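You operate a simulated robot arm through the tools that you are given. There is no shell and no other tool. Be economical: measure what you need, move in short steps, check, and stop when the job is done.

You run a simulated robot arm. Do the job below in one go: nothing can be reset, and whatever is moved stays where it is left.

TASK
Seat the door trim in its nest and brush sealant along it up to the tab.
Fine: load the green brush at the tin; brush back where it stood; the trim stays in the nest. Set down upright: green sealant brush. A coat counts when it lies all over at full strength: go over it till it gets no stronger.

It is judged by the outcome, as a careful person would: the job done as asked, and still so three seconds after it is handed in. It fails if anything else is knocked over, pushed out of place, dropped, spilled or broken.

THE ROBOT
A 7-joint arm with a two-finger parallel gripper, fixed in place. Base frame: the origin is at the foot of the arm, x ahead of it, y to its left, z up; the work surface is at about z = 0. Units: m, rad, N and s.
With the tool pointing down near the work surface it reaches from about 0.24 to 0.62 m from the base axis. Its first joint turns from -1.152 to 1.152 rad. Payload 2.6 kg.
Tool frame: the origin (TCP) lies between the finger pads and is the grasp point; the fingertips stand 0.03 m ahead of it; z points along the fingers, y is the line along which they close. Largest opening 0.094 m; finger width 0.028, thickness 0.01; the body of the gripper, 0.05 by 0.096 m, starts 0.055 m behind the TCP.
Orientation is that of the tool frame in the base frame, as a unit quaternion [x, y, z, w]. With the fingers straight down and closing along the base's y, the tool's x points along the base's -x, its y along +y and its z along -z.

THE INTERFACE
- The arm moves only by the tool play_rows. Its argument "steps" is a list of rows, each an object (a shift or turn left out is 0, a gripper value left out holds the last) with "delta_pos": the shift along the tool's x, y, z in m, a list of three; "turn": the turn, a rotation vector about the tool's x, y, z in rad, a list of three; "gripper": the gripper command, from -1 (shut) to 1 (fully open), values between in proportion. In form: [{"delta_pos": [tx, ty, tz], "turn": [wx, wy, wz], "gripper": gripper}, ...]. A call has 1 to 12 rows; each row is the pose to reach, as a shift and turn from the pose commanded when the call began, along the tool's axes at that moment. A row lasts 0.2 s, in which the tool goes at most 0.05 m and 0.15 rad; a call with a longer step from one row to the next is refused whole, and so is a gripper value outside its range. A pose out of reach is approached as far as the arm can. The call stops where the force on the tool passes 40 N (or 10 N more than at its start, if that is more) or the arm is blocked; 0.2 s more then pass. Each finger travels about 0.072 m/s and halts on what it meets, pressing with about 36 N; the grip force reading is that of the motor and also rises with nothing between the fingers. The clock runs only during rows and for 0.2 s after the last one: add rows that repeat a pose to give the fingers time. It gives the time, the measured TCP pose, the force on the tool (base axes), the opening and the grip force at its end, in the units of the frame above (readings bear some noise), with the torque about the TCP (base axes, N m) and any sound that the robot's microphone picked up.
- Cameras (640 x 400 px; columns grow to the right, rows downward): "scene" is fixed at [0.031, 0.4324, 0.5561]; the picture's right is [-0.80, -0.60, 0.00], its down [-0.39, 0.52, -0.76] and it looks along [0.46, -0.61, -0.65] (base axes); focal length 262 px, centre (320, 200). "wrist" rides on the gripper at [0.076, 0.014, -0.103] in the tool frame; the picture's right is [-0.18, 0.98, 0.00], its down [-0.75, -0.14, -0.64] and it looks along [-0.63, -0.12, 0.77] (tool axes); focal length 243 px, centre (320, 200). There is no depth. A picture from a camera that has moved, and an enlarged one, comes with that camera's place and axes in the base frame and with its lens.
- camera(camera): a new picture of that camera. The clock stands still meanwhile.
- enlarge(camera, box): a new picture of the part [left, top, right, bottom] of that camera's present view, enlarged. The clock stands still meanwhile.
- job_done(): hands the job in; it is judged then, once.

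Go step by step. Nothing tells you positions but the pictures and the camera data: compare them with the known pose of the tool, close in by small moves and look again before you grip or let go. The budget is 120 turns and 68 pictures, counting those below and the enlarged ones. Unless the task says otherwise, let go and move clear before handing in, and close with one line.

The tools are called by a JSON object that holds its "op" and its "data". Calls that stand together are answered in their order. play_rows: Moves the arm, as the interface text tells. Its arguments: {"type":"object","properties":{"steps":{"type":"array","items":{"type":"object","properties":{"delta_pos":{"type":"array","items":{"type":"number"}},"turn":{"type":"array","items":{"type":"number"}},"gripper":{"type":"number"}}}}},"required":["steps"]} The other tools are called the same way: camera (camera) takes a picture; enlarge (camera, box) takes an enlarged picture of a part of a camera's view; job_done () hands the job in.

At the start:

```text
time_s: 0.0
eef_pos: [0.4058, -0.1282, 0.3406]
orientation: [0.001, 1.0, 0.0, 0.0]
contact_force: [0.1, 0.2, -0.4]
moment: [-0.01, 0.0, 0.0]
opening: 0.0938
grip_force: 0.2
```

scene: 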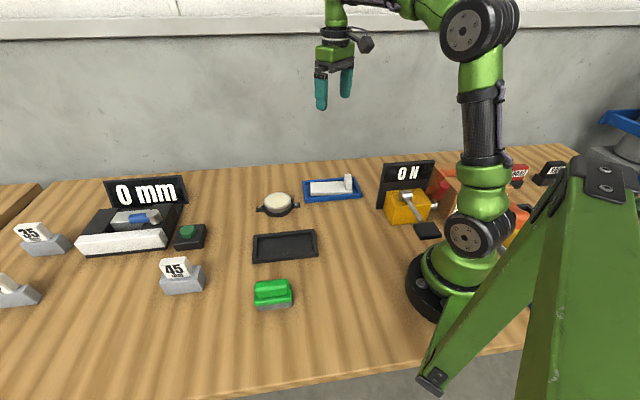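
wrist: 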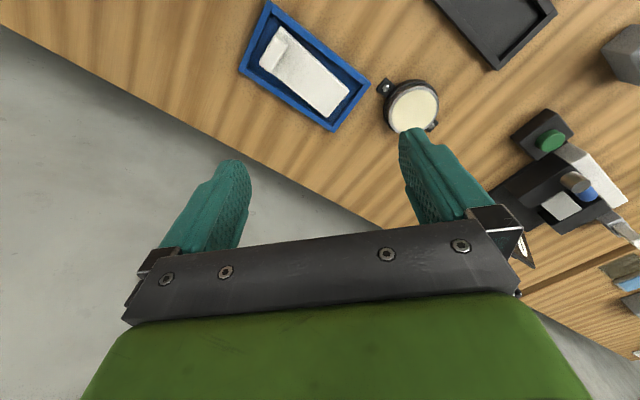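

I see a blue tray holding a light plate with a tab (probably the trim), a round tin, a black empty frame (probably the nest), and a green block (probably the brush). I'll enlarge these to be sure.

{"op": "enlarge", "data": {"camera": "scene", "box": [230, 160, 390, 320]}}

{"op": "enlarge", "data": {"camera": "scene", "box": [0, 160, 220, 320]}}

{"op": "enlarge", "data": {"camera": "scene", "box": [370, 140, 590, 260]}}

```text
2.50 times, centred on (310, 240) of scene
camera zoom: at [0.031, 0.4324, 0.5561], right [-0.8, -0.6, 0.0], down [-0.39, 0.52, -0.76], along [0.46, -0.61, -0.65], focal length 654 px, centre (345, 100)
```

zoom: 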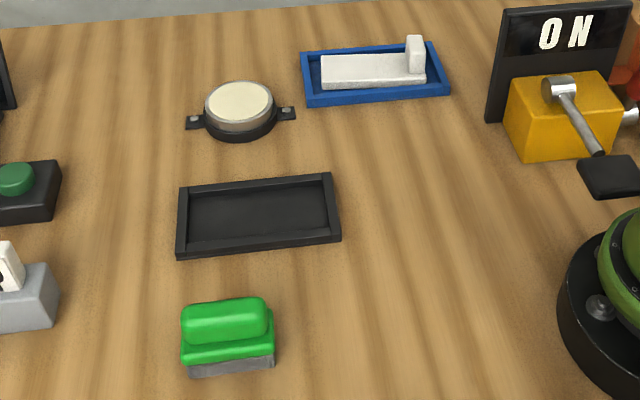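

```text
2.50 times, centred on (110, 240) of scene
camera zoom: at [0.031, 0.4324, 0.5561], right [-0.8, -0.6, 0.0], down [-0.39, 0.52, -0.76], along [0.46, -0.61, -0.65], focal length 654 px, centre (845, 100)
```

zoom: 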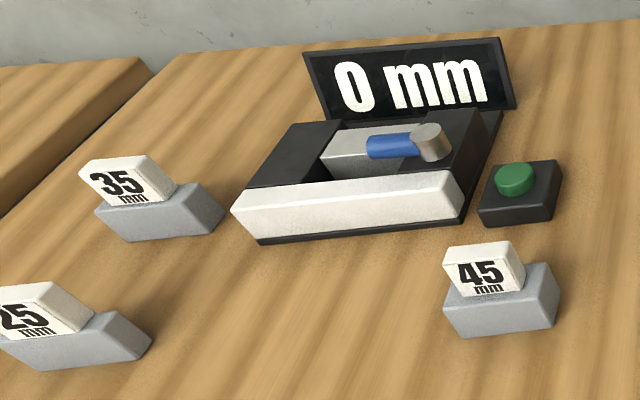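

```text
2.91 times, centred on (480, 200) of scene
camera zoom: at [0.031, 0.4324, 0.5561], right [-0.8, -0.6, 0.0], down [-0.39, 0.52, -0.76], along [0.46, -0.61, -0.65], focal length 761 px, centre (-146, 200)
```

zoom: 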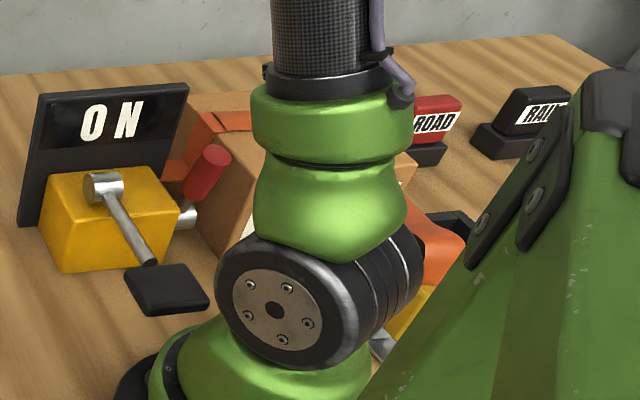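

The trim is the white bar with a tab lying in the blue tray, and the black frame looks like the nest. I'll zoom in with the wrist camera on the trim and tin.

{"op": "enlarge", "data": {"camera": "wrist", "box": [220, 0, 460, 150]}}

{"op": "enlarge", "data": {"camera": "wrist", "box": [360, 0, 640, 175]}}

```text
2.67 times, centred on (340, 75) of wrist
camera zoom: at [0.3305, -0.1138, 0.4445], right [0.18, 0.98, 0.0], down [0.75, -0.14, 0.64], along [0.63, -0.12, -0.77], focal length 647 px, centre (267, 533)
```

zoom: 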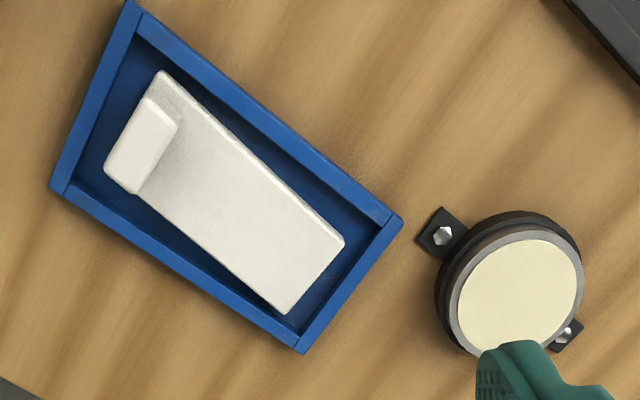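

```text
2.29 times, centred on (500, 88) of wrist
camera zoom: at [0.3305, -0.1138, 0.4445], right [0.18, 0.98, 0.0], down [0.75, -0.14, 0.64], along [0.63, -0.12, -0.77], focal length 555 px, centre (-91, 457)
```

zoom: 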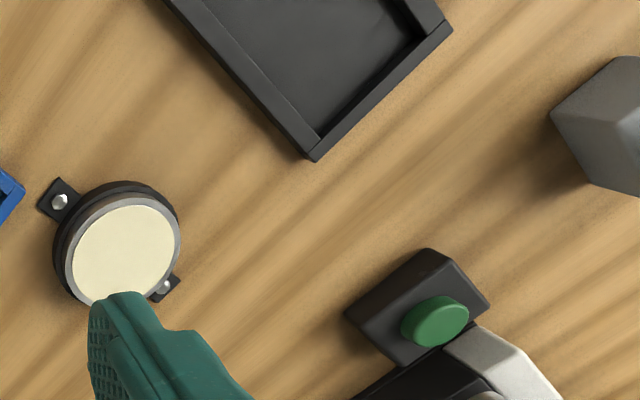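

Trim centre is near (0.424, -0.153), its long axis about 42° from x, with the tab at the end nearer the base. I'll turn the tool to suit and come down over it for a closer look.

{"op": "play_rows", "data": {"steps": [{"delta_pos": [-0.002, -0.004, 0.025], "turn": [0, 0, -0.128]}, {"delta_pos": [-0.004, -0.008, 0.05], "turn": [0, 0, -0.256]}, {"delta_pos": [-0.007, -0.012, 0.075], "turn": [0, 0, -0.385]}, {"delta_pos": [-0.01, -0.016, 0.1], "turn": [0, 0, -0.513]}, {"delta_pos": [-0.012, -0.02, 0.125], "turn": [0, 0, -0.64]}, {"delta_pos": [-0.014, -0.022, 0.15], "turn": [0, 0, -0.75]}, {"delta_pos": [-0.014, -0.022, 0.15], "turn": [0, 0, -0.75]}]}}

{"op": "camera", "data": {"camera": "wrist"}}

{"op": "enlarge", "data": {"camera": "scene", "box": [290, 160, 370, 210]}}

```text
time_s: 1.6
eef_pos: [0.4207, -0.151, 0.1901]
orientation: [-0.367, 0.93, 0.0, -0.001]
contact_force: [-0.4, 0.1, 0.5]
moment: [0.0, -0.01, 0.01]
opening: 0.094
grip_force: 0.1
```

```text
60 pictures are left
camera wrist: at [0.3553, -0.1911, 0.2941], right [-0.54, 0.84, 0.0], down [0.65, 0.41, 0.64], along [0.54, 0.34, -0.77], focal length 243 px, centre (320, 200)
```

wrist: 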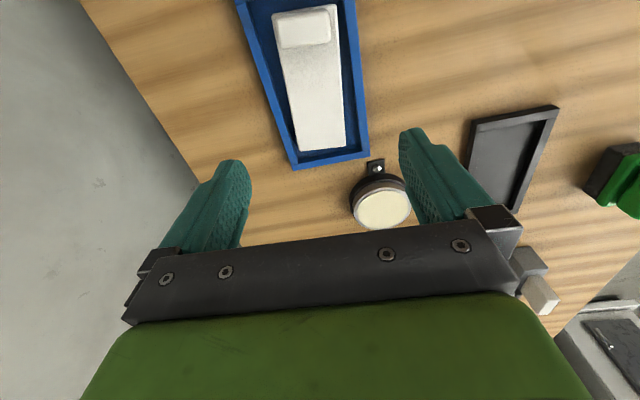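

```text
8.00 times, centred on (330, 185) of scene
camera zoom: at [0.031, 0.4323, 0.5561], right [-0.8, -0.6, 0.0], down [-0.39, 0.52, -0.76], along [0.46, -0.61, -0.65], focal length 2093 px, centre (240, 320)
```

zoom: 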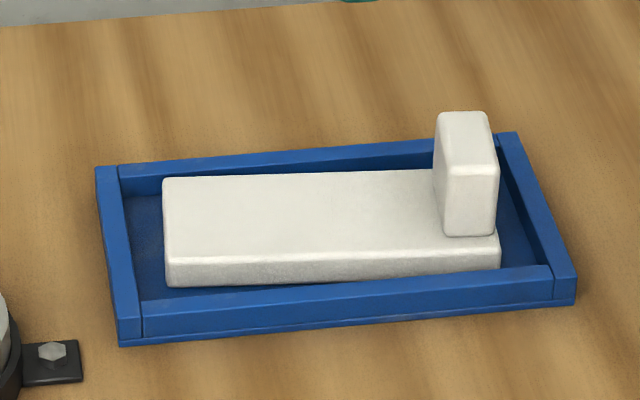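

The tab is an upright block about 0.02 × 0.037 m, good to grip along the trim's long axis. I'll turn 90° and hover above the tab.

{"op": "play_rows", "data": {"steps": [{"delta_pos": [0.005, 0.0005, 0.003], "turn": [0, 0, 0.134]}, {"delta_pos": [0.01, 0.001, 0.006], "turn": [0, 0, 0.268]}, {"delta_pos": [0.015, 0.0015, 0.009], "turn": [0, 0, 0.402]}, {"delta_pos": [0.02, 0.002, 0.012], "turn": [0, 0, 0.536]}, {"delta_pos": [0.025, 0.0025, 0.015], "turn": [0, 0, 0.67]}, {"delta_pos": [0.03, 0.003, 0.018], "turn": [0, 0, 0.804]}, {"delta_pos": [0.035, 0.004, 0.021], "turn": [0, 0, 0.938]}, {"delta_pos": [0.04, 0.005, 0.025], "turn": [0, 0, 1.072]}, {"delta_pos": [0.045, 0.006, 0.028], "turn": [0, 0, 1.206]}, {"delta_pos": [0.05, 0.0065, 0.032], "turn": [0, 0, 1.34]}, {"delta_pos": [0.0568, 0.0065, 0.036], "turn": [0, 0, 1.474]}, {"delta_pos": [0.0568, 0.0065, 0.04], "turn": [0, 0, 1.607]}]}}

{"op": "camera", "data": {"camera": "wrist"}}

```text
time_s: 4.2
eef_pos: [0.3758, -0.1856, 0.1501]
orientation: [0.417, 0.909, 0.0, 0.0]
contact_force: [0.4, 1.2, 0.5]
moment: [0.04, -0.03, -0.03]
opening: 0.094
grip_force: 0.1
```

```text
58 pictures are left
camera wrist: at [0.3362, -0.1174, 0.254], right [0.86, 0.5, 0.0], down [0.38, -0.66, 0.64], along [0.32, -0.56, -0.77], focal length 243 px, centre (320, 200)
```

wrist: 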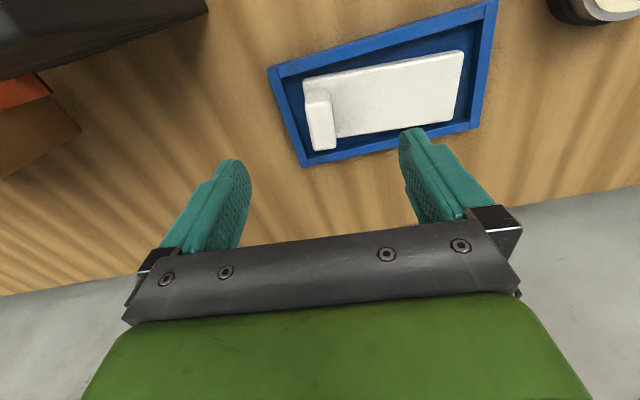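

{"op": "enlarge", "data": {"camera": "wrist", "box": [260, 30, 420, 170]}}

```text
2.86 times, centred on (340, 100) of wrist
camera zoom: at [0.3362, -0.1174, 0.254], right [0.86, 0.5, 0.0], down [0.38, -0.66, 0.64], along [0.32, -0.56, -0.77], focal length 693 px, centre (263, 486)
```

zoom: 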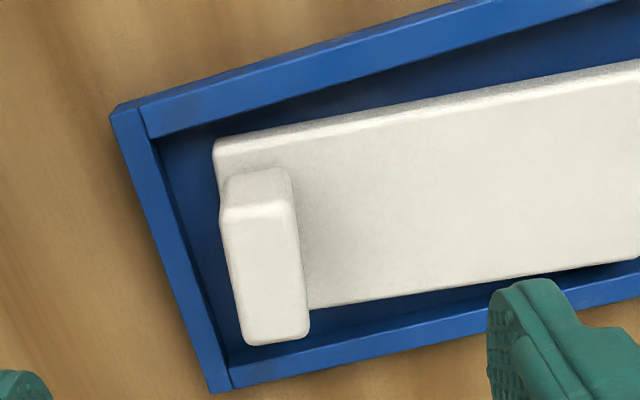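

Tab centre is about (0.381, -0.191) with its top near z = 0.05, and the tool yaw already matches. I'll narrow the fingers, come down partway and check.

{"op": "play_rows", "data": {"steps": [{"delta_pos": [-0.004, 0, 0.02], "gripper": -0.1}, {"delta_pos": [-0.0075, 0.0004, 0.04], "gripper": -0.1}, {"delta_pos": [-0.0075, 0.0004, 0.055], "gripper": -0.1}, {"delta_pos": [-0.0075, 0.0004, 0.06], "gripper": -0.1}]}}

{"op": "camera", "data": {"camera": "wrist"}}

{"op": "enlarge", "data": {"camera": "scene", "box": [290, 150, 370, 210]}}

```text
time_s: 5.2
eef_pos: [0.3798, -0.1907, 0.0913]
orientation: [0.415, 0.91, 0.0, 0.0]
contact_force: [-0.1, -0.1, -1.0]
moment: [0.0, -0.02, 0.02]
opening: 0.0424
grip_force: 0.1
```

```text
56 pictures are left
camera wrist: at [0.3409, -0.1226, 0.1946], right [0.86, 0.5, 0.0], down [0.39, -0.66, 0.64], along [0.32, -0.55, -0.77], focal length 243 px, centre (320, 200)
```

wrist: 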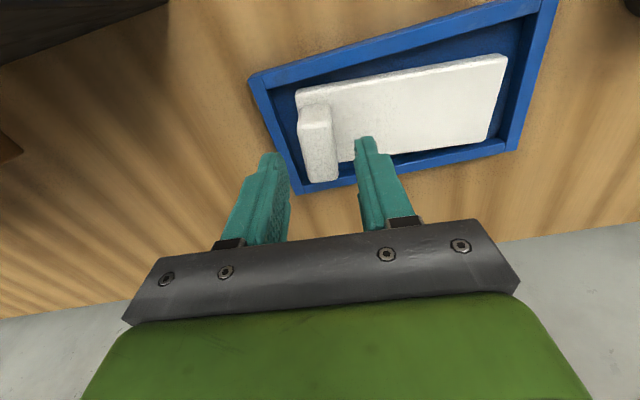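

```text
6.67 times, centred on (330, 180) of scene
camera zoom: at [0.031, 0.4323, 0.5561], right [-0.8, -0.6, 0.0], down [-0.39, 0.52, -0.76], along [0.46, -0.61, -0.65], focal length 1744 px, centre (253, 333)
```

zoom: 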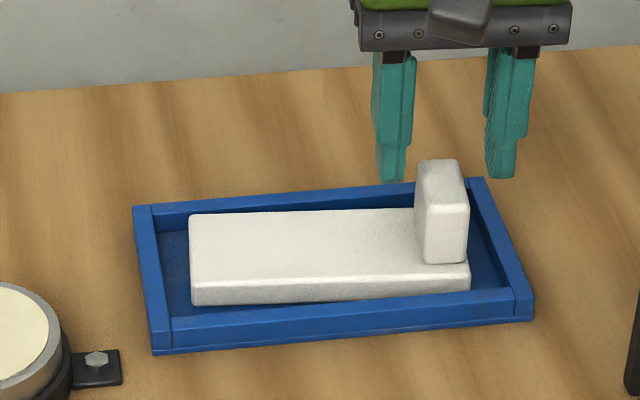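

Fingers are straddling the tab in both views. I'll descend and close.

{"op": "play_rows", "data": {"steps": [{"delta_pos": [0, 0, 0.02]}, {"delta_pos": [0, 0, 0.037]}, {"delta_pos": [0, 0, 0.037], "gripper": -1}, {"delta_pos": [0, 0, 0.037], "gripper": -1}, {"delta_pos": [0, 0, 0.037], "gripper": -1}]}}

{"op": "enlarge", "data": {"camera": "scene", "box": [290, 150, 370, 210]}}

```text
time_s: 6.4
eef_pos: [0.3808, -0.1912, 0.0545]
orientation: [0.416, 0.91, 0.0, 0.0]
contact_force: [0.3, -0.5, 0.7]
moment: [-0.03, 0.04, 0.0]
opening: 0.0257
grip_force: 35.4
```

```text
6.67 times, centred on (330, 180) of scene
camera zoom: at [0.031, 0.4323, 0.5561], right [-0.8, -0.6, 0.0], down [-0.39, 0.52, -0.76], along [0.46, -0.61, -0.65], focal length 1744 px, centre (253, 333)
```

zoom: 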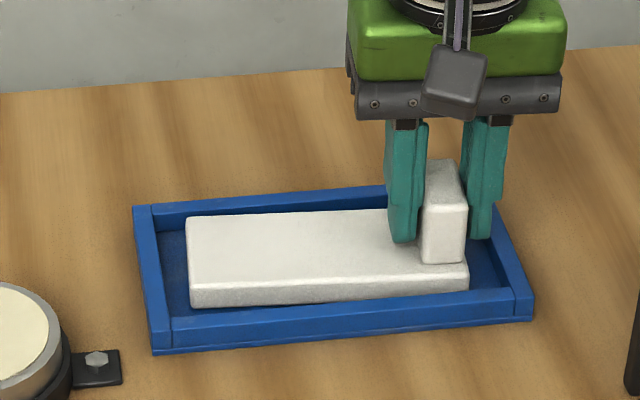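

The tab is gripped (0.026 m thick). Lifting.

{"op": "play_rows", "data": {"steps": [{"delta_pos": [0, 0, -0.01]}, {"delta_pos": [0, 0, -0.03]}, {"delta_pos": [0, 0, -0.06]}, {"delta_pos": [0, 0, -0.09]}, {"delta_pos": [0, 0, -0.12]}, {"delta_pos": [0, 0, -0.12]}]}}

{"op": "camera", "data": {"camera": "scene"}}

{"op": "camera", "data": {"camera": "wrist"}}

{"op": "enlarge", "data": {"camera": "scene", "box": [240, 220, 330, 270]}}

```text
time_s: 7.8
eef_pos: [0.3787, -0.1918, 0.1751]
orientation: [0.416, 0.91, 0.0, 0.001]
contact_force: [-0.1, 0.4, -1.1]
moment: [-0.03, 0.07, -0.03]
opening: 0.0257
grip_force: 36.0
```

```text
53 pictures are left
```

scene: 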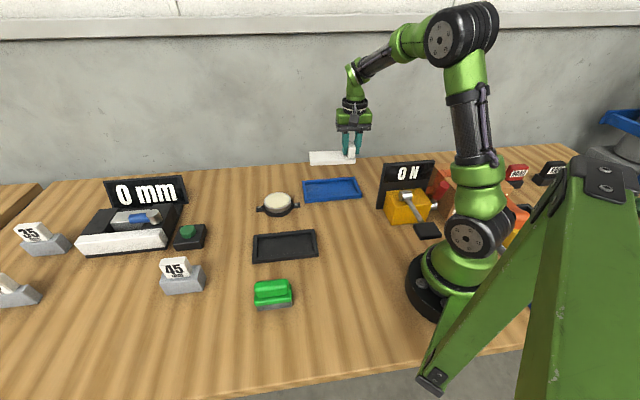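

```text
52 pictures are left
camera wrist: at [0.3408, -0.1231, 0.2785], right [0.86, 0.5, 0.0], down [0.39, -0.66, 0.64], along [0.32, -0.55, -0.77], focal length 243 px, centre (320, 200)
```

wrist: 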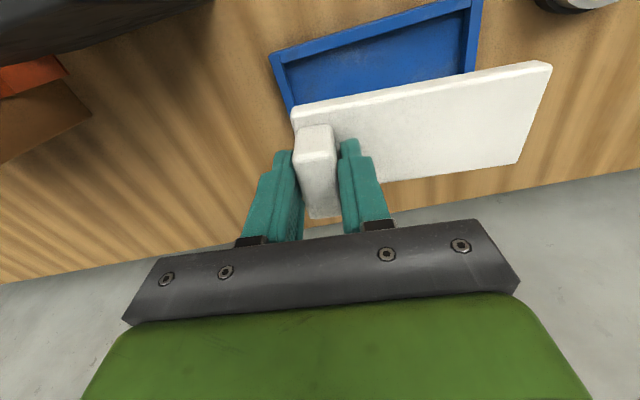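

```text
7.11 times, centred on (285, 245) of scene
camera zoom: at [0.031, 0.4324, 0.5561], right [-0.8, -0.6, 0.0], down [-0.39, 0.52, -0.76], along [0.46, -0.61, -0.65], focal length 1861 px, centre (569, -120)
```

zoom: 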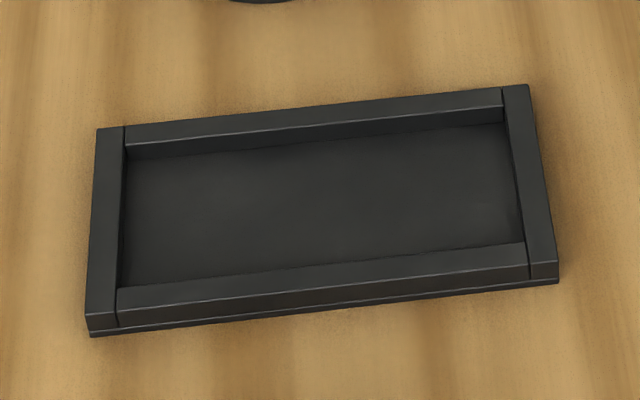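

The trim lifted level. The nest is symmetric, about 0.146 × 0.068 m inside, centred near (0.381, 0.123) at about 45°; I'll carry the trim to a hover above it.

{"op": "play_rows", "data": {"steps": [{"delta_pos": [0.0211, 0.0137, 0], "turn": [0, 0, 0]}, {"delta_pos": [0.0422, 0.0273, 0], "turn": [0, 0, -0.01]}, {"delta_pos": [0.0633, 0.041, 0], "turn": [0, 0, -0.02]}, {"delta_pos": [0.0844, 0.0546, 0], "turn": [0, 0, -0.03]}, {"delta_pos": [0.1055, 0.0683, 0], "turn": [0, 0, -0.04]}, {"delta_pos": [0.1266, 0.0819, 0], "turn": [0, 0, -0.05]}, {"delta_pos": [0.1478, 0.0956, 0], "turn": [0, 0, -0.06]}, {"delta_pos": [0.1689, 0.1092, 0.01], "turn": [0, 0, -0.06]}, {"delta_pos": [0.19, 0.1229, 0.02], "turn": [0, 0, -0.06]}, {"delta_pos": [0.2111, 0.1365, 0.03], "turn": [0, 0, -0.06]}, {"delta_pos": [0.2322, 0.1502, 0.05], "turn": [0, 0, -0.06]}, {"delta_pos": [0.2322, 0.1502, 0.07], "turn": [0, 0, -0.06]}]}}

{"op": "enlarge", "data": {"camera": "scene", "box": [230, 180, 350, 280]}}

{"op": "camera", "data": {"camera": "wrist"}}

```text
time_s: 10.4
eef_pos: [0.3432, 0.084, 0.1034]
orientation: [0.388, 0.922, 0.001, -0.001]
contact_force: [0.0, -0.1, -0.1]
moment: [-0.03, 0.04, -0.02]
opening: 0.0258
grip_force: 36.4
```

```text
4.00 times, centred on (290, 230) of scene
camera zoom: at [0.031, 0.4324, 0.5561], right [-0.8, -0.6, 0.0], down [-0.39, 0.52, -0.76], along [0.46, -0.61, -0.65], focal length 1047 px, centre (440, 80)
```

zoom: 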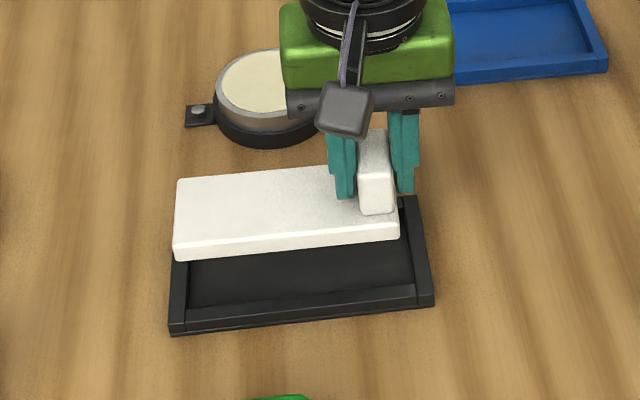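

```text
49 pictures are left
camera wrist: at [0.2998, 0.1501, 0.2069], right [0.83, 0.56, 0.0], down [0.42, -0.64, 0.64], along [0.36, -0.53, -0.77], focal length 243 px, centre (320, 200)
```

wrist: 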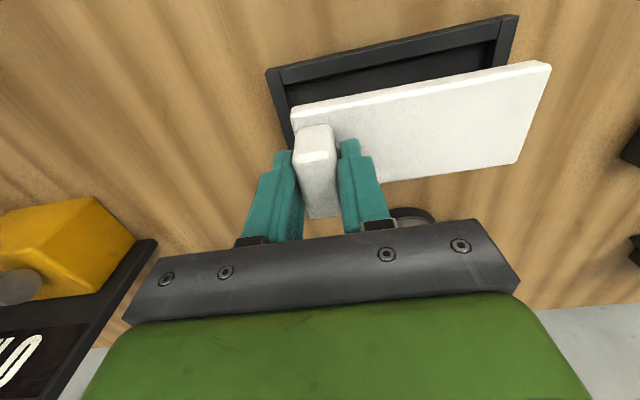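

Trim hovers above the nest, about 1° off in yaw. I'll correct that slightly and lower to just above the nest walls.

{"op": "play_rows", "data": {"steps": [{"delta_pos": [0, -0.001, 0.01], "turn": [0, 0, -0.02]}, {"delta_pos": [0, -0.001, 0.02], "turn": [0, 0, -0.02]}, {"delta_pos": [0, -0.001, 0.028], "turn": [0, 0, -0.02]}, {"delta_pos": [0, -0.001, 0.028], "turn": [0, 0, -0.02]}]}}

{"op": "enlarge", "data": {"camera": "scene", "box": [240, 210, 336, 270]}}

{"op": "camera", "data": {"camera": "wrist"}}

```text
time_s: 11.4
eef_pos: [0.3432, 0.0827, 0.0764]
orientation: [0.379, 0.925, 0.0, -0.001]
contact_force: [-0.6, -0.1, -1.3]
moment: [0.01, 0.0, 0.0]
opening: 0.0256
grip_force: 35.5
```

```text
6.67 times, centred on (288, 240) of scene
camera zoom: at [0.031, 0.4324, 0.5561], right [-0.8, -0.6, 0.0], down [-0.39, 0.52, -0.76], along [0.46, -0.61, -0.65], focal length 1744 px, centre (533, -67)
```

zoom: 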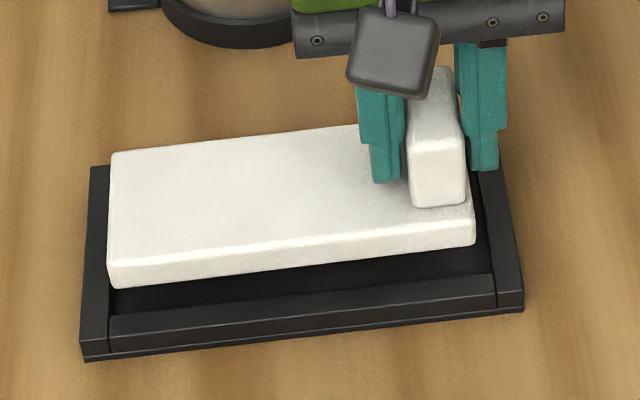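

```text
47 pictures are left
camera wrist: at [0.2966, 0.1478, 0.1793], right [0.82, 0.57, 0.0], down [0.44, -0.63, 0.64], along [0.37, -0.53, -0.77], focal length 243 px, centre (320, 200)
```

wrist: 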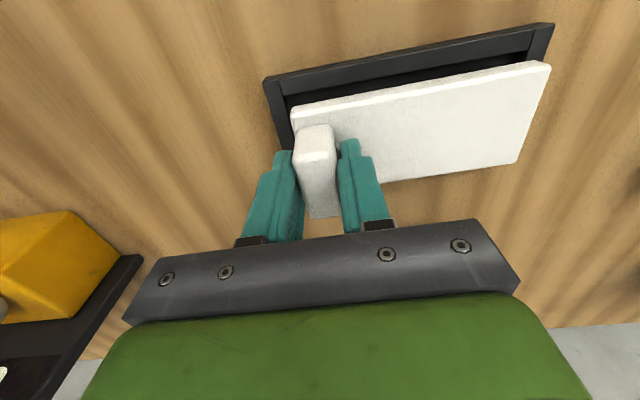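

Alignment is within a few millimetres; I'll nudge -1.5 mm along and -2.5 mm across, then lower to just inside the walls.

{"op": "play_rows", "data": {"steps": [{"delta_pos": [-0.0025, -0.0015, 0]}, {"delta_pos": [-0.0025, -0.0015, 0.006]}, {"delta_pos": [-0.0025, -0.0015, 0.011]}, {"delta_pos": [-0.0025, -0.0015, 0.014]}, {"delta_pos": [-0.0025, -0.0015, 0.014]}]}}

{"op": "enlarge", "data": {"camera": "scene", "box": [240, 210, 336, 270]}}

```text
time_s: 12.6
eef_pos: [0.3423, 0.0797, 0.0622]
orientation: [0.379, 0.925, 0.0, 0.001]
contact_force: [-0.2, -1.0, -0.8]
moment: [-0.01, 0.03, 0.02]
opening: 0.0257
grip_force: 35.7
```

```text
6.67 times, centred on (288, 240) of scene
camera zoom: at [0.031, 0.4324, 0.5561], right [-0.8, -0.6, 0.0], down [-0.39, 0.52, -0.76], along [0.46, -0.61, -0.65], focal length 1744 px, centre (533, -67)
```

zoom: 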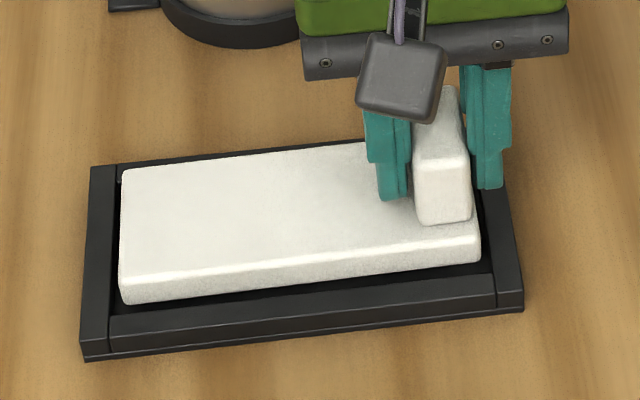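

Centred nicely in the nest opening. Lowering until it seats.

{"op": "play_rows", "data": {"steps": [{"delta_pos": [0, 0, 0.003]}, {"delta_pos": [0, 0, 0.005]}, {"delta_pos": [0, 0, 0.007]}, {"delta_pos": [0, 0, 0.007]}]}}

{"op": "enlarge", "data": {"camera": "scene", "box": [240, 210, 336, 270]}}

```text
time_s: 13.6
eef_pos: [0.3422, 0.081, 0.0551]
orientation: [0.38, 0.925, 0.0, -0.001]
contact_force: [-0.6, 0.5, -0.5]
moment: [0.07, -0.1, -0.07]
opening: 0.0255
grip_force: 36.0
```

```text
6.67 times, centred on (288, 240) of scene
camera zoom: at [0.031, 0.4323, 0.5561], right [-0.8, -0.6, 0.0], down [-0.39, 0.52, -0.76], along [0.46, -0.61, -0.65], focal length 1744 px, centre (533, -67)
```

zoom: 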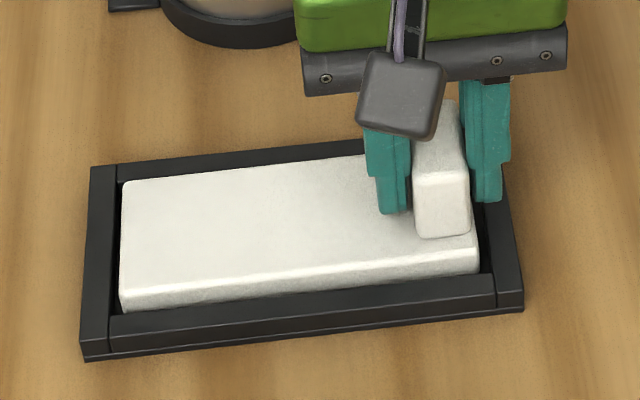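

Nearly seated; I'll go the last couple of millimetres until a light contact force shows.

{"op": "play_rows", "data": {"steps": [{"delta_pos": [0, 0, 0.001]}, {"delta_pos": [0, 0, 0.002]}, {"delta_pos": [0, 0, 0.002]}]}}

```text
time_s: 14.4
eef_pos: [0.3436, 0.081, 0.0543]
orientation: [0.379, 0.926, 0.001, 0.002]
contact_force: [-2.6, -0.7, 24.8]
moment: [0.19, 0.23, 0.0]
opening: 0.0257
grip_force: 36.5
```

Contact shows it's seated. I'll ease off, open a little and rise clear.

{"op": "play_rows", "data": {"steps": [{"delta_pos": [0, 0, -0.001], "gripper": -1}, {"delta_pos": [0, 0, -0.001], "gripper": -0.1}, {"delta_pos": [0, 0, -0.001], "gripper": -0.1}, {"delta_pos": [0, 0, -0.02]}, {"delta_pos": [0, 0, -0.05]}, {"delta_pos": [0, 0, -0.09]}, {"delta_pos": [0, 0, -0.12]}, {"delta_pos": [0, 0, -0.12]}]}}

{"op": "enlarge", "data": {"camera": "scene", "box": [230, 210, 330, 320]}}

{"op": "camera", "data": {"camera": "wrist"}}

```text
time_s: 16.2
eef_pos: [0.3403, 0.0816, 0.1737]
orientation: [0.378, 0.926, 0.0, 0.0]
contact_force: [0.0, -0.3, 0.2]
moment: [0.02, 0.03, -0.02]
opening: 0.0423
grip_force: 0.0
```

```text
3.64 times, centred on (280, 265) of scene
camera zoom: at [0.031, 0.4323, 0.5561], right [-0.8, -0.6, 0.0], down [-0.39, 0.52, -0.76], along [0.46, -0.61, -0.65], focal length 952 px, centre (466, -36)
```

zoom: 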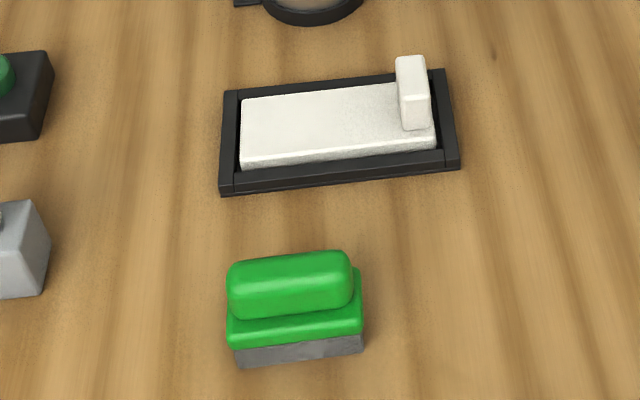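

```text
43 pictures are left
camera wrist: at [0.2959, 0.146, 0.2774], right [0.82, 0.57, 0.0], down [0.44, -0.63, 0.64], along [0.37, -0.53, -0.77], focal length 243 px, centre (320, 200)
```

wrist: 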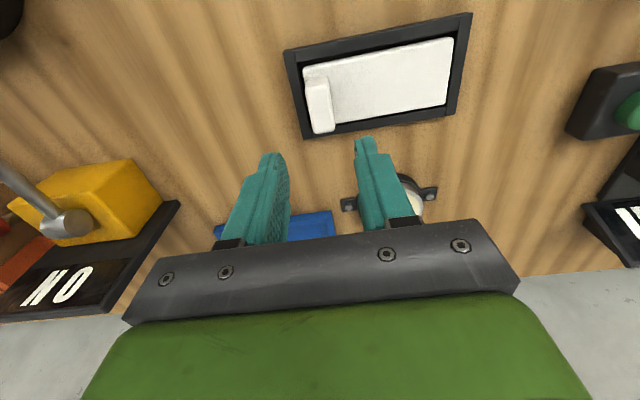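

Trim is seated in the nest. The green brush (long side about 0.075 m at ~44°) is near (0.30, 0.25); I'll turn back 90° and hover over it.

{"op": "play_rows", "data": {"steps": [{"delta_pos": [0.0119, 0.0074, 0], "turn": [0, 0, -0.1286], "gripper": 0.4}, {"delta_pos": [0.0238, 0.0147, 0], "turn": [0, 0, -0.2572]}, {"delta_pos": [0.0357, 0.0221, 0], "turn": [0, 0, -0.3858]}, {"delta_pos": [0.0476, 0.0295, 0], "turn": [0, 0, -0.5143]}, {"delta_pos": [0.0595, 0.0368, 0], "turn": [0, 0, -0.643]}, {"delta_pos": [0.0714, 0.0442, 0], "turn": [0, 0, -0.7715]}, {"delta_pos": [0.0832, 0.0516, 0], "turn": [0, 0, -0.9]}, {"delta_pos": [0.0951, 0.0589, 0], "turn": [0, 0, -1.0287]}, {"delta_pos": [0.107, 0.0663, 0], "turn": [0, 0, -1.1573]}, {"delta_pos": [0.1189, 0.0737, 0], "turn": [0, 0, -1.286]}, {"delta_pos": [0.1308, 0.081, 0], "turn": [0, 0, -1.4144]}, {"delta_pos": [0.1427, 0.0884, 0], "turn": [0, 0, -1.543]}]}}

{"op": "camera", "data": {"camera": "wrist"}}

{"op": "enlarge", "data": {"camera": "scene", "box": [240, 250, 320, 320]}}

```text
time_s: 18.8
eef_pos: [0.3018, 0.2438, 0.1711]
orientation: [-0.375, 0.927, -0.001, 0.0]
contact_force: [0.2, 0.2, -0.6]
moment: [-0.03, 0.0, 0.01]
opening: 0.0659
grip_force: 0.1
```

```text
42 pictures are left
camera wrist: at [0.237, 0.2025, 0.2754], right [-0.55, 0.83, 0.0], down [0.64, 0.42, 0.64], along [0.54, 0.35, -0.77], focal length 243 px, centre (320, 200)
```

wrist: 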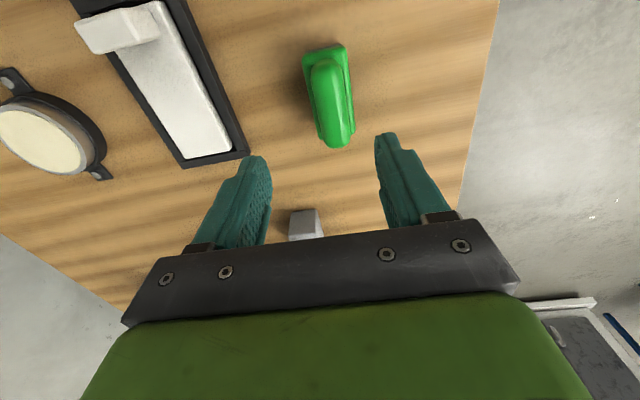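

```text
5.71 times, centred on (280, 285) of scene
camera zoom: at [0.031, 0.4323, 0.5561], right [-0.8, -0.6, 0.0], down [-0.39, 0.52, -0.76], along [0.46, -0.61, -0.65], focal length 1495 px, centre (549, -286)
```

zoom: 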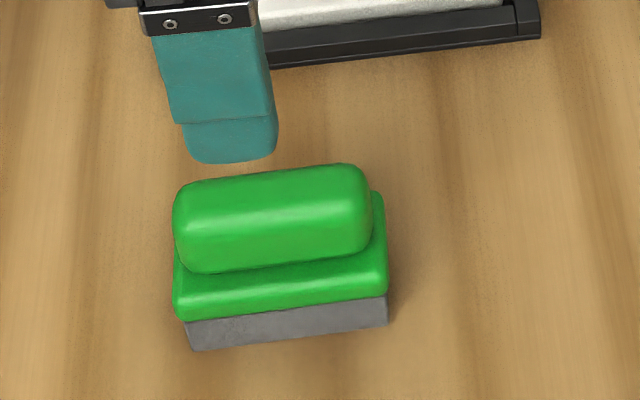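

{"op": "enlarge", "data": {"camera": "wrist", "box": [280, 30, 380, 160]}}

```text
3.08 times, centred on (330, 95) of wrist
camera zoom: at [0.237, 0.2025, 0.2754], right [-0.55, 0.83, 0.0], down [0.64, 0.42, 0.64], along [0.54, 0.35, -0.77], focal length 746 px, centre (289, 523)
```

zoom: 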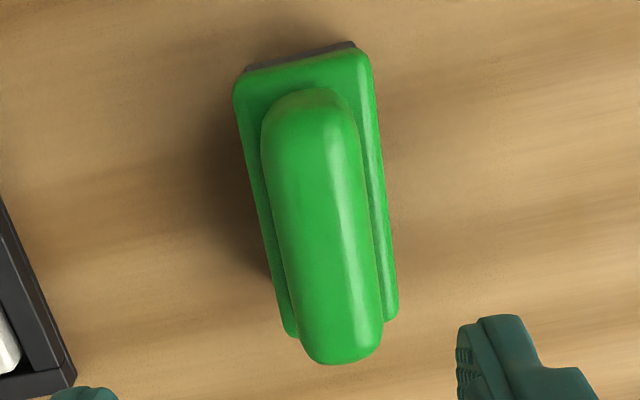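

Brush centre is about (0.297, 0.254), and yaw matches. I'll centre over it and descend partway.

{"op": "play_rows", "data": {"steps": [{"delta_pos": [-0.0038, 0.0109, 0.02]}, {"delta_pos": [-0.0038, 0.0109, 0.05]}, {"delta_pos": [-0.0038, 0.0109, 0.08]}, {"delta_pos": [-0.0038, 0.0109, 0.08]}]}}

{"op": "camera", "data": {"camera": "wrist"}}

{"op": "enlarge", "data": {"camera": "scene", "box": [240, 250, 320, 320]}}

```text
time_s: 19.8
eef_pos: [0.2981, 0.2544, 0.0929]
orientation: [-0.374, 0.927, 0.0, 0.0]
contact_force: [0.3, -0.2, 0.1]
moment: [0.02, 0.01, -0.02]
opening: 0.0657
grip_force: 0.1
```

```text
39 pictures are left
camera wrist: at [0.232, 0.2121, 0.1965], right [-0.55, 0.84, 0.0], down [0.64, 0.42, 0.64], along [0.54, 0.35, -0.77], focal length 243 px, centre (320, 200)
```

wrist: 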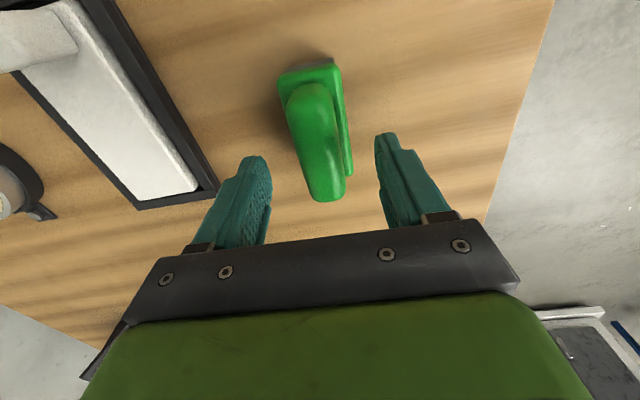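

```text
5.71 times, centred on (280, 285) of scene
camera zoom: at [0.031, 0.4324, 0.5561], right [-0.8, -0.6, 0.0], down [-0.39, 0.52, -0.76], along [0.46, -0.61, -0.65], focal length 1495 px, centre (549, -286)
```

zoom: 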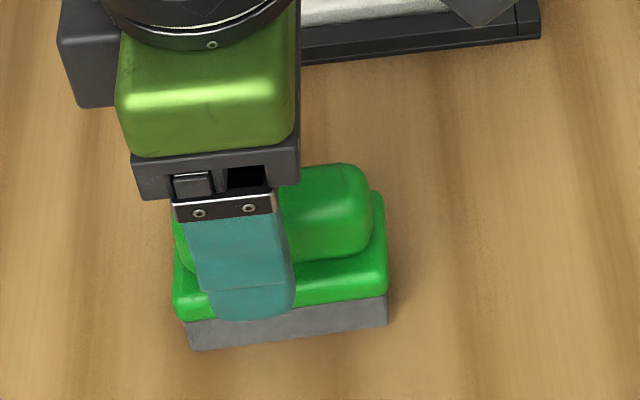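

Fingers straddle the handle and centre on it. Descending and gripping.

{"op": "play_rows", "data": {"steps": [{"delta_pos": [0, 0, 0.015]}, {"delta_pos": [0, 0, 0.028]}, {"delta_pos": [0, 0, 0.033]}, {"delta_pos": [0, 0, 0.033]}]}}

{"op": "enlarge", "data": {"camera": "scene", "box": [240, 250, 320, 320]}}

```text
time_s: 20.8
eef_pos: [0.2972, 0.2538, 0.0601]
orientation: [-0.374, 0.927, 0.0, 0.001]
contact_force: [0.0, -0.2, -0.1]
moment: [-0.05, 0.04, -0.02]
opening: 0.0656
grip_force: 0.0
```

```text
5.71 times, centred on (280, 285) of scene
camera zoom: at [0.031, 0.4324, 0.5561], right [-0.8, -0.6, 0.0], down [-0.39, 0.52, -0.76], along [0.46, -0.61, -0.65], focal length 1495 px, centre (549, -286)
```

zoom: 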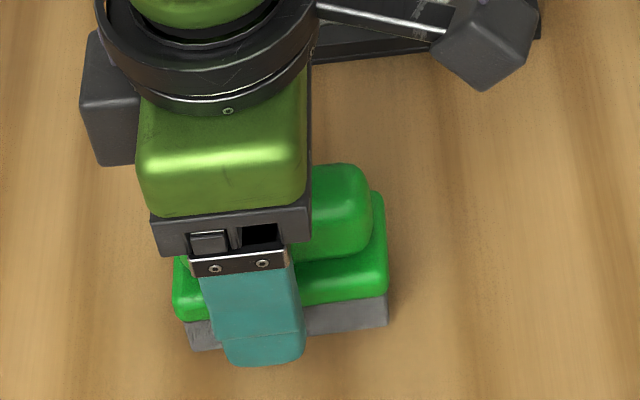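

The fingers sit ~5 mm off centre along the handle; I'll shift by that and close.

{"op": "play_rows", "data": {"steps": [{"delta_pos": [0.005, 0, 0]}, {"delta_pos": [0.005, 0, 0.001], "gripper": -0.2}, {"delta_pos": [0.005, 0, 0.001], "gripper": -1}, {"delta_pos": [0.005, 0, 0.001], "gripper": -1}, {"delta_pos": [0.005, 0, 0.001], "gripper": -1}]}}

{"op": "enlarge", "data": {"camera": "scene", "box": [240, 250, 320, 320]}}

```text
time_s: 22.0
eef_pos: [0.2938, 0.2493, 0.0596]
orientation: [-0.375, 0.927, 0.001, 0.001]
contact_force: [-2.6, -1.0, 10.7]
moment: [0.01, 0.09, 0.06]
opening: 0.0389
grip_force: 35.8
```

```text
5.71 times, centred on (280, 285) of scene
camera zoom: at [0.031, 0.4323, 0.5562], right [-0.8, -0.6, 0.0], down [-0.39, 0.52, -0.76], along [0.46, -0.61, -0.65], focal length 1495 px, centre (549, -286)
```

zoom: 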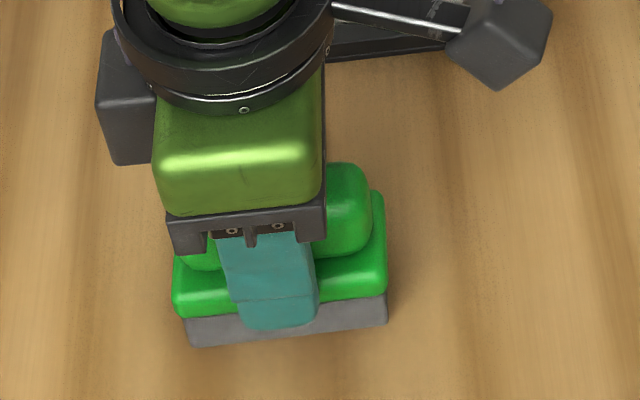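

Brush is gripped. Lifting straight up and carrying it toward the tin (near (0.505, 0.02)), stopping short to look.

{"op": "play_rows", "data": {"steps": [{"delta_pos": [0, 0, -0.03]}, {"delta_pos": [0, 0, -0.07]}, {"delta_pos": [0, 0, -0.1]}, {"delta_pos": [0.001, -0.03, -0.1]}, {"delta_pos": [0.003, -0.065, -0.1]}, {"delta_pos": [0.004, -0.1, -0.1]}, {"delta_pos": [0.005, -0.135, -0.1]}, {"delta_pos": [0.006, -0.17, -0.1]}, {"delta_pos": [0.007, -0.2, -0.1]}, {"delta_pos": [0.008, -0.23, -0.1]}, {"delta_pos": [0.009, -0.25, -0.1]}, {"delta_pos": [0.009, -0.25, -0.1]}]}}

{"op": "camera", "data": {"camera": "scene"}}

{"op": "camera", "data": {"camera": "wrist"}}

```text
time_s: 24.6
eef_pos: [0.4601, 0.064, 0.1598]
orientation: [-0.374, 0.927, 0.0, 0.0]
contact_force: [0.1, 0.3, -0.1]
moment: [0.0, 0.02, 0.0]
opening: 0.0392
grip_force: 36.2
```

```text
35 pictures are left
```

scene: 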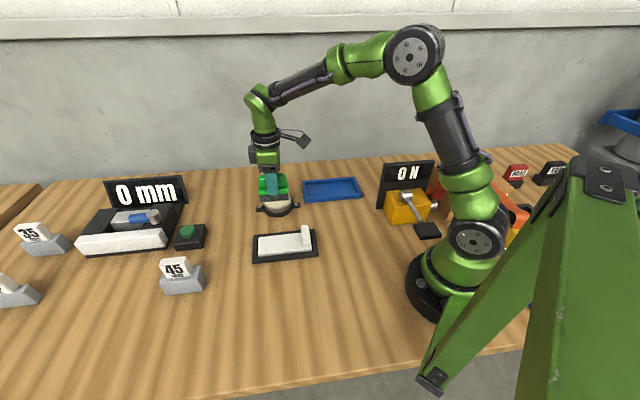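

```text
34 pictures are left
camera wrist: at [0.3951, 0.0226, 0.2624], right [-0.55, 0.84, 0.0], down [0.64, 0.42, 0.64], along [0.54, 0.35, -0.77], focal length 243 px, centre (320, 200)
```

wrist: 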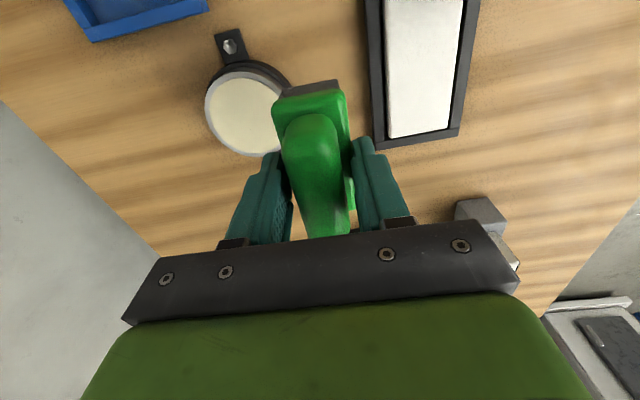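

Tin centre is about (0.508, 0.016). Moving over it and lowering partway.

{"op": "play_rows", "data": {"steps": [{"delta_pos": [0, -0.03, 0]}, {"delta_pos": [-0.001, -0.055, 0.01]}, {"delta_pos": [-0.001, -0.068, 0.03]}, {"delta_pos": [-0.001, -0.068, 0.055]}, {"delta_pos": [-0.001, -0.068, 0.055]}]}}

{"op": "enlarge", "data": {"camera": "scene", "box": [235, 160, 320, 225]}}

{"op": "camera", "data": {"camera": "wrist"}}

```text
time_s: 25.8
eef_pos: [0.5068, 0.0147, 0.1014]
orientation: [-0.373, 0.928, 0.0, 0.0]
contact_force: [0.0, -0.4, -0.5]
moment: [-0.03, 0.0, -0.03]
opening: 0.0391
grip_force: 35.6
```

```text
6.15 times, centred on (278, 192) of scene
camera zoom: at [0.031, 0.4323, 0.5561], right [-0.8, -0.6, 0.0], down [-0.39, 0.52, -0.76], along [0.46, -0.61, -0.65], focal length 1610 px, centre (582, 246)
```

zoom: 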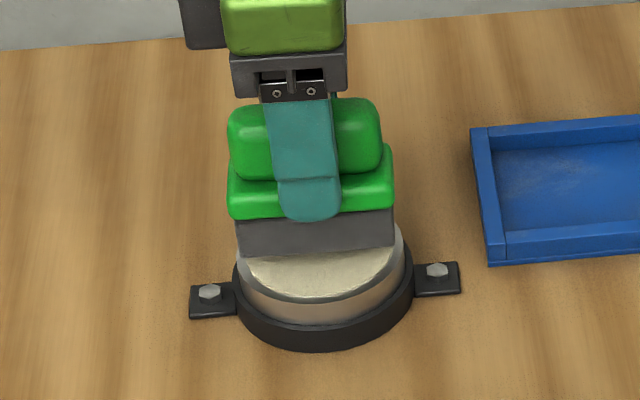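

```text
32 pictures are left
camera wrist: at [0.4422, -0.0272, 0.2058], right [-0.55, 0.84, 0.0], down [0.64, 0.42, 0.64], along [0.54, 0.35, -0.77], focal length 243 px, centre (320, 200)
```

wrist: 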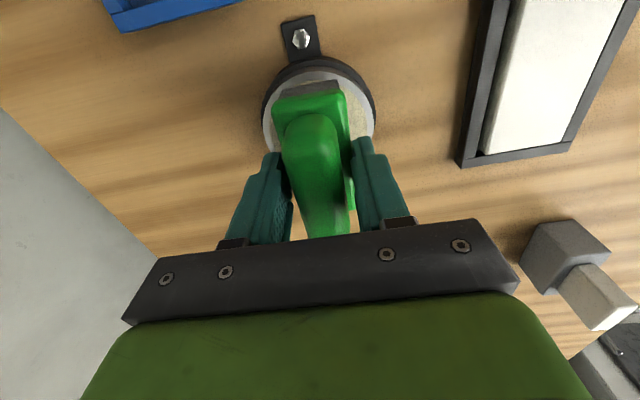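

Brush is centred over the tin. Lowering gently to touch the sealant.

{"op": "play_rows", "data": {"steps": [{"delta_pos": [0, 0, 0.005]}, {"delta_pos": [0, 0, 0.01]}, {"delta_pos": [0, 0, 0.013]}, {"delta_pos": [0, 0, 0.013]}]}}

{"op": "enlarge", "data": {"camera": "scene", "box": [235, 160, 320, 225]}}

```text
time_s: 26.8
eef_pos: [0.5069, 0.015, 0.0897]
orientation: [-0.374, 0.928, 0.0, 0.001]
contact_force: [0.0, 0.2, -0.8]
moment: [0.01, -0.05, -0.01]
opening: 0.0389
grip_force: 36.1
```

```text
6.15 times, centred on (278, 192) of scene
camera zoom: at [0.031, 0.4324, 0.5561], right [-0.8, -0.6, 0.0], down [-0.39, 0.52, -0.76], along [0.46, -0.61, -0.65], focal length 1610 px, centre (582, 246)
```

zoom: 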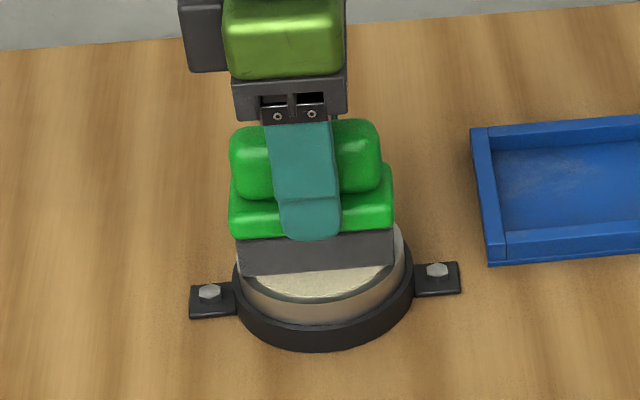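

{"op": "play_rows", "data": {"steps": [{"delta_pos": [0, 0, 0.002]}, {"delta_pos": [0, 0, 0.003]}, {"delta_pos": [0, 0, 0.003]}]}}

```text
time_s: 27.6
eef_pos: [0.5092, 0.0148, 0.0886]
orientation: [-0.374, 0.927, 0.0, 0.002]
contact_force: [-8.7, -0.1, 24.9]
moment: [-0.1, 0.46, -0.03]
opening: 0.0391
grip_force: 35.7
```

Contact with the tin's surface. I'll ease off a bit, rub a few millimetres and hold so it loads, then lift and look.

{"op": "play_rows", "data": {"steps": [{"delta_pos": [0, 0, -0.001]}, {"delta_pos": [0, 0.003, -0.001]}, {"delta_pos": [0, -0.003, -0.001]}, {"delta_pos": [0, 0.003, -0.001]}, {"delta_pos": [0, 0, -0.001]}, {"delta_pos": [0, 0, -0.02]}, {"delta_pos": [0, 0, -0.05]}, {"delta_pos": [0, 0, -0.075]}, {"delta_pos": [0, 0, -0.075]}]}}

{"op": "enlarge", "data": {"camera": "scene", "box": [225, 130, 325, 230]}}

```text
time_s: 29.6
eef_pos: [0.5093, 0.0155, 0.1617]
orientation: [-0.374, 0.927, 0.0, 0.0]
contact_force: [-0.1, 0.6, -0.6]
moment: [0.0, 0.01, 0.01]
opening: 0.0392
grip_force: 36.1
```

```text
4.00 times, centred on (275, 180) of scene
camera zoom: at [0.031, 0.4324, 0.5561], right [-0.8, -0.6, 0.0], down [-0.39, 0.52, -0.76], along [0.46, -0.61, -0.65], focal length 1047 px, centre (500, 280)
```

zoom: 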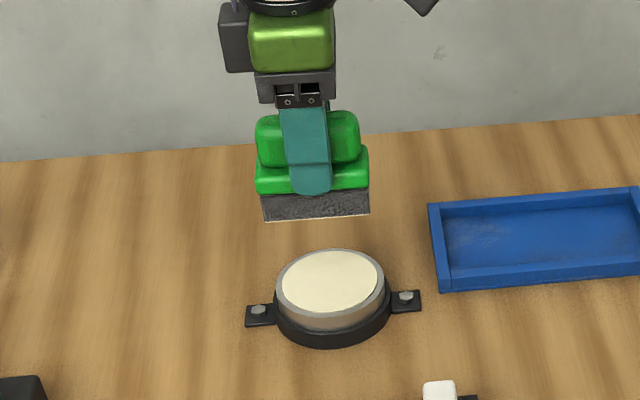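

The pad's lower edge shows cream, so it's loaded, and the tin hasn't moved. Now carry it over the trim, keeping the brush's long side along the trim so it can reach the tab.

{"op": "play_rows", "data": {"steps": [{"delta_pos": [-0.002, 0.03, 0], "turn": [0, 0, -0.01]}, {"delta_pos": [-0.004, 0.065, 0], "turn": [0, 0, -0.02]}, {"delta_pos": [-0.006, 0.1, 0], "turn": [0, 0, -0.02]}, {"delta_pos": [-0.008, 0.135, 0], "turn": [0, 0, -0.02]}, {"delta_pos": [-0.0107, 0.1648, 0], "turn": [0, 0, -0.02]}, {"delta_pos": [-0.0107, 0.1648, 0.03], "turn": [0, 0, -0.02]}, {"delta_pos": [-0.0107, 0.1648, 0.06], "turn": [0, 0, -0.02]}, {"delta_pos": [-0.0107, 0.1648, 0.06], "turn": [0, 0, -0.02]}]}}

{"op": "enlarge", "data": {"camera": "scene", "box": [235, 195, 335, 270]}}

{"op": "camera", "data": {"camera": "wrist"}}

```text
time_s: 31.4
eef_pos: [0.4012, 0.1428, 0.101]
orientation: [-0.383, 0.924, 0.0, 0.0]
contact_force: [0.5, -0.8, -1.2]
moment: [0.01, 0.0, 0.0]
opening: 0.0391
grip_force: 36.2
```

```text
5.33 times, centred on (285, 232) of scene
camera zoom: at [0.031, 0.4324, 0.5561], right [-0.8, -0.6, 0.0], down [-0.39, 0.52, -0.76], along [0.46, -0.61, -0.65], focal length 1396 px, centre (507, 27)
```

zoom: 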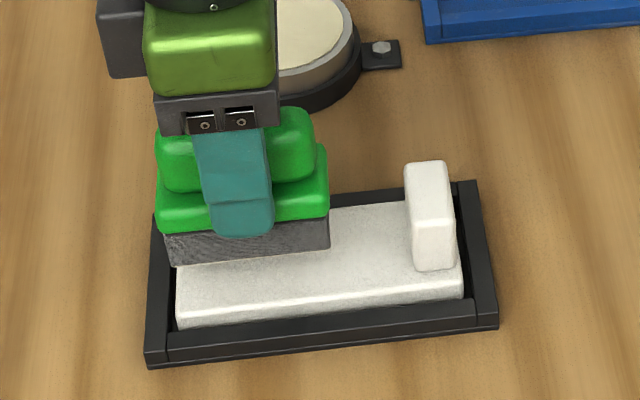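

```text
28 pictures are left
camera wrist: at [0.3378, 0.0996, 0.2042], right [-0.57, 0.82, 0.0], down [0.63, 0.43, 0.64], along [0.53, 0.36, -0.77], focal length 243 px, centre (320, 200)
```

wrist: 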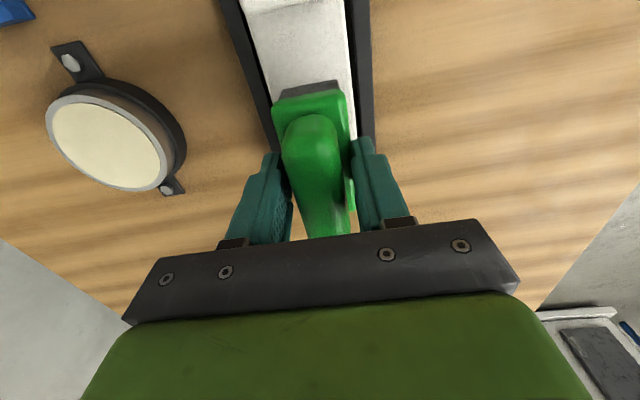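

Brush is well aligned over the trim. Lowering to contact.

{"op": "play_rows", "data": {"steps": [{"delta_pos": [0, 0, 0.01]}, {"delta_pos": [0, 0, 0.018]}, {"delta_pos": [0, 0, 0.021]}, {"delta_pos": [0, 0, 0.021]}]}}

```text
time_s: 32.4
eef_pos: [0.4021, 0.1428, 0.0803]
orientation: [-0.384, 0.923, 0.0, 0.0]
contact_force: [0.7, -0.1, -0.7]
moment: [0.0, -0.01, -0.02]
opening: 0.0389
grip_force: 36.0
```

{"op": "play_rows", "data": {"steps": [{"delta_pos": [0, 0, 0.0015]}, {"delta_pos": [0, 0, 0.003]}, {"delta_pos": [0, 0, 0.003]}]}}

```text
time_s: 33.2
eef_pos: [0.4024, 0.1423, 0.0785]
orientation: [-0.382, 0.924, 0.0, 0.0]
contact_force: [-1.5, 0.3, 7.9]
moment: [0.15, -0.03, -0.02]
opening: 0.039
grip_force: 36.0
```

Light contact (8 N). First a careful stroke toward the tab and back, then I'll look.

{"op": "play_rows", "data": {"steps": [{"delta_pos": [0.007, 0, 0]}, {"delta_pos": [0.014, 0, 0]}, {"delta_pos": [0.021, 0, 0]}, {"delta_pos": [0.025, 0, 0]}, {"delta_pos": [0.025, 0, 0]}]}}

{"op": "enlarge", "data": {"camera": "scene", "box": [235, 195, 335, 270]}}

```text
time_s: 34.4
eef_pos: [0.3841, 0.1248, 0.0785]
orientation: [-0.383, 0.924, 0.0, 0.0]
contact_force: [0.5, -0.5, 1.1]
moment: [0.09, -0.12, 0.0]
opening: 0.039
grip_force: 35.8
```

```text
5.33 times, centred on (285, 232) of scene
camera zoom: at [0.031, 0.4323, 0.5562], right [-0.8, -0.6, 0.0], down [-0.39, 0.52, -0.76], along [0.46, -0.61, -0.65], focal length 1396 px, centre (507, 27)
```

zoom: 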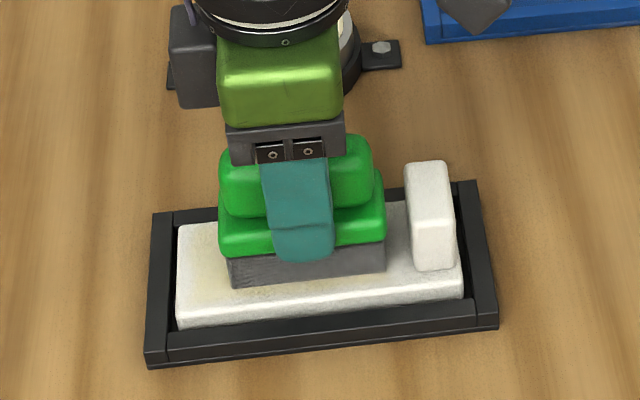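

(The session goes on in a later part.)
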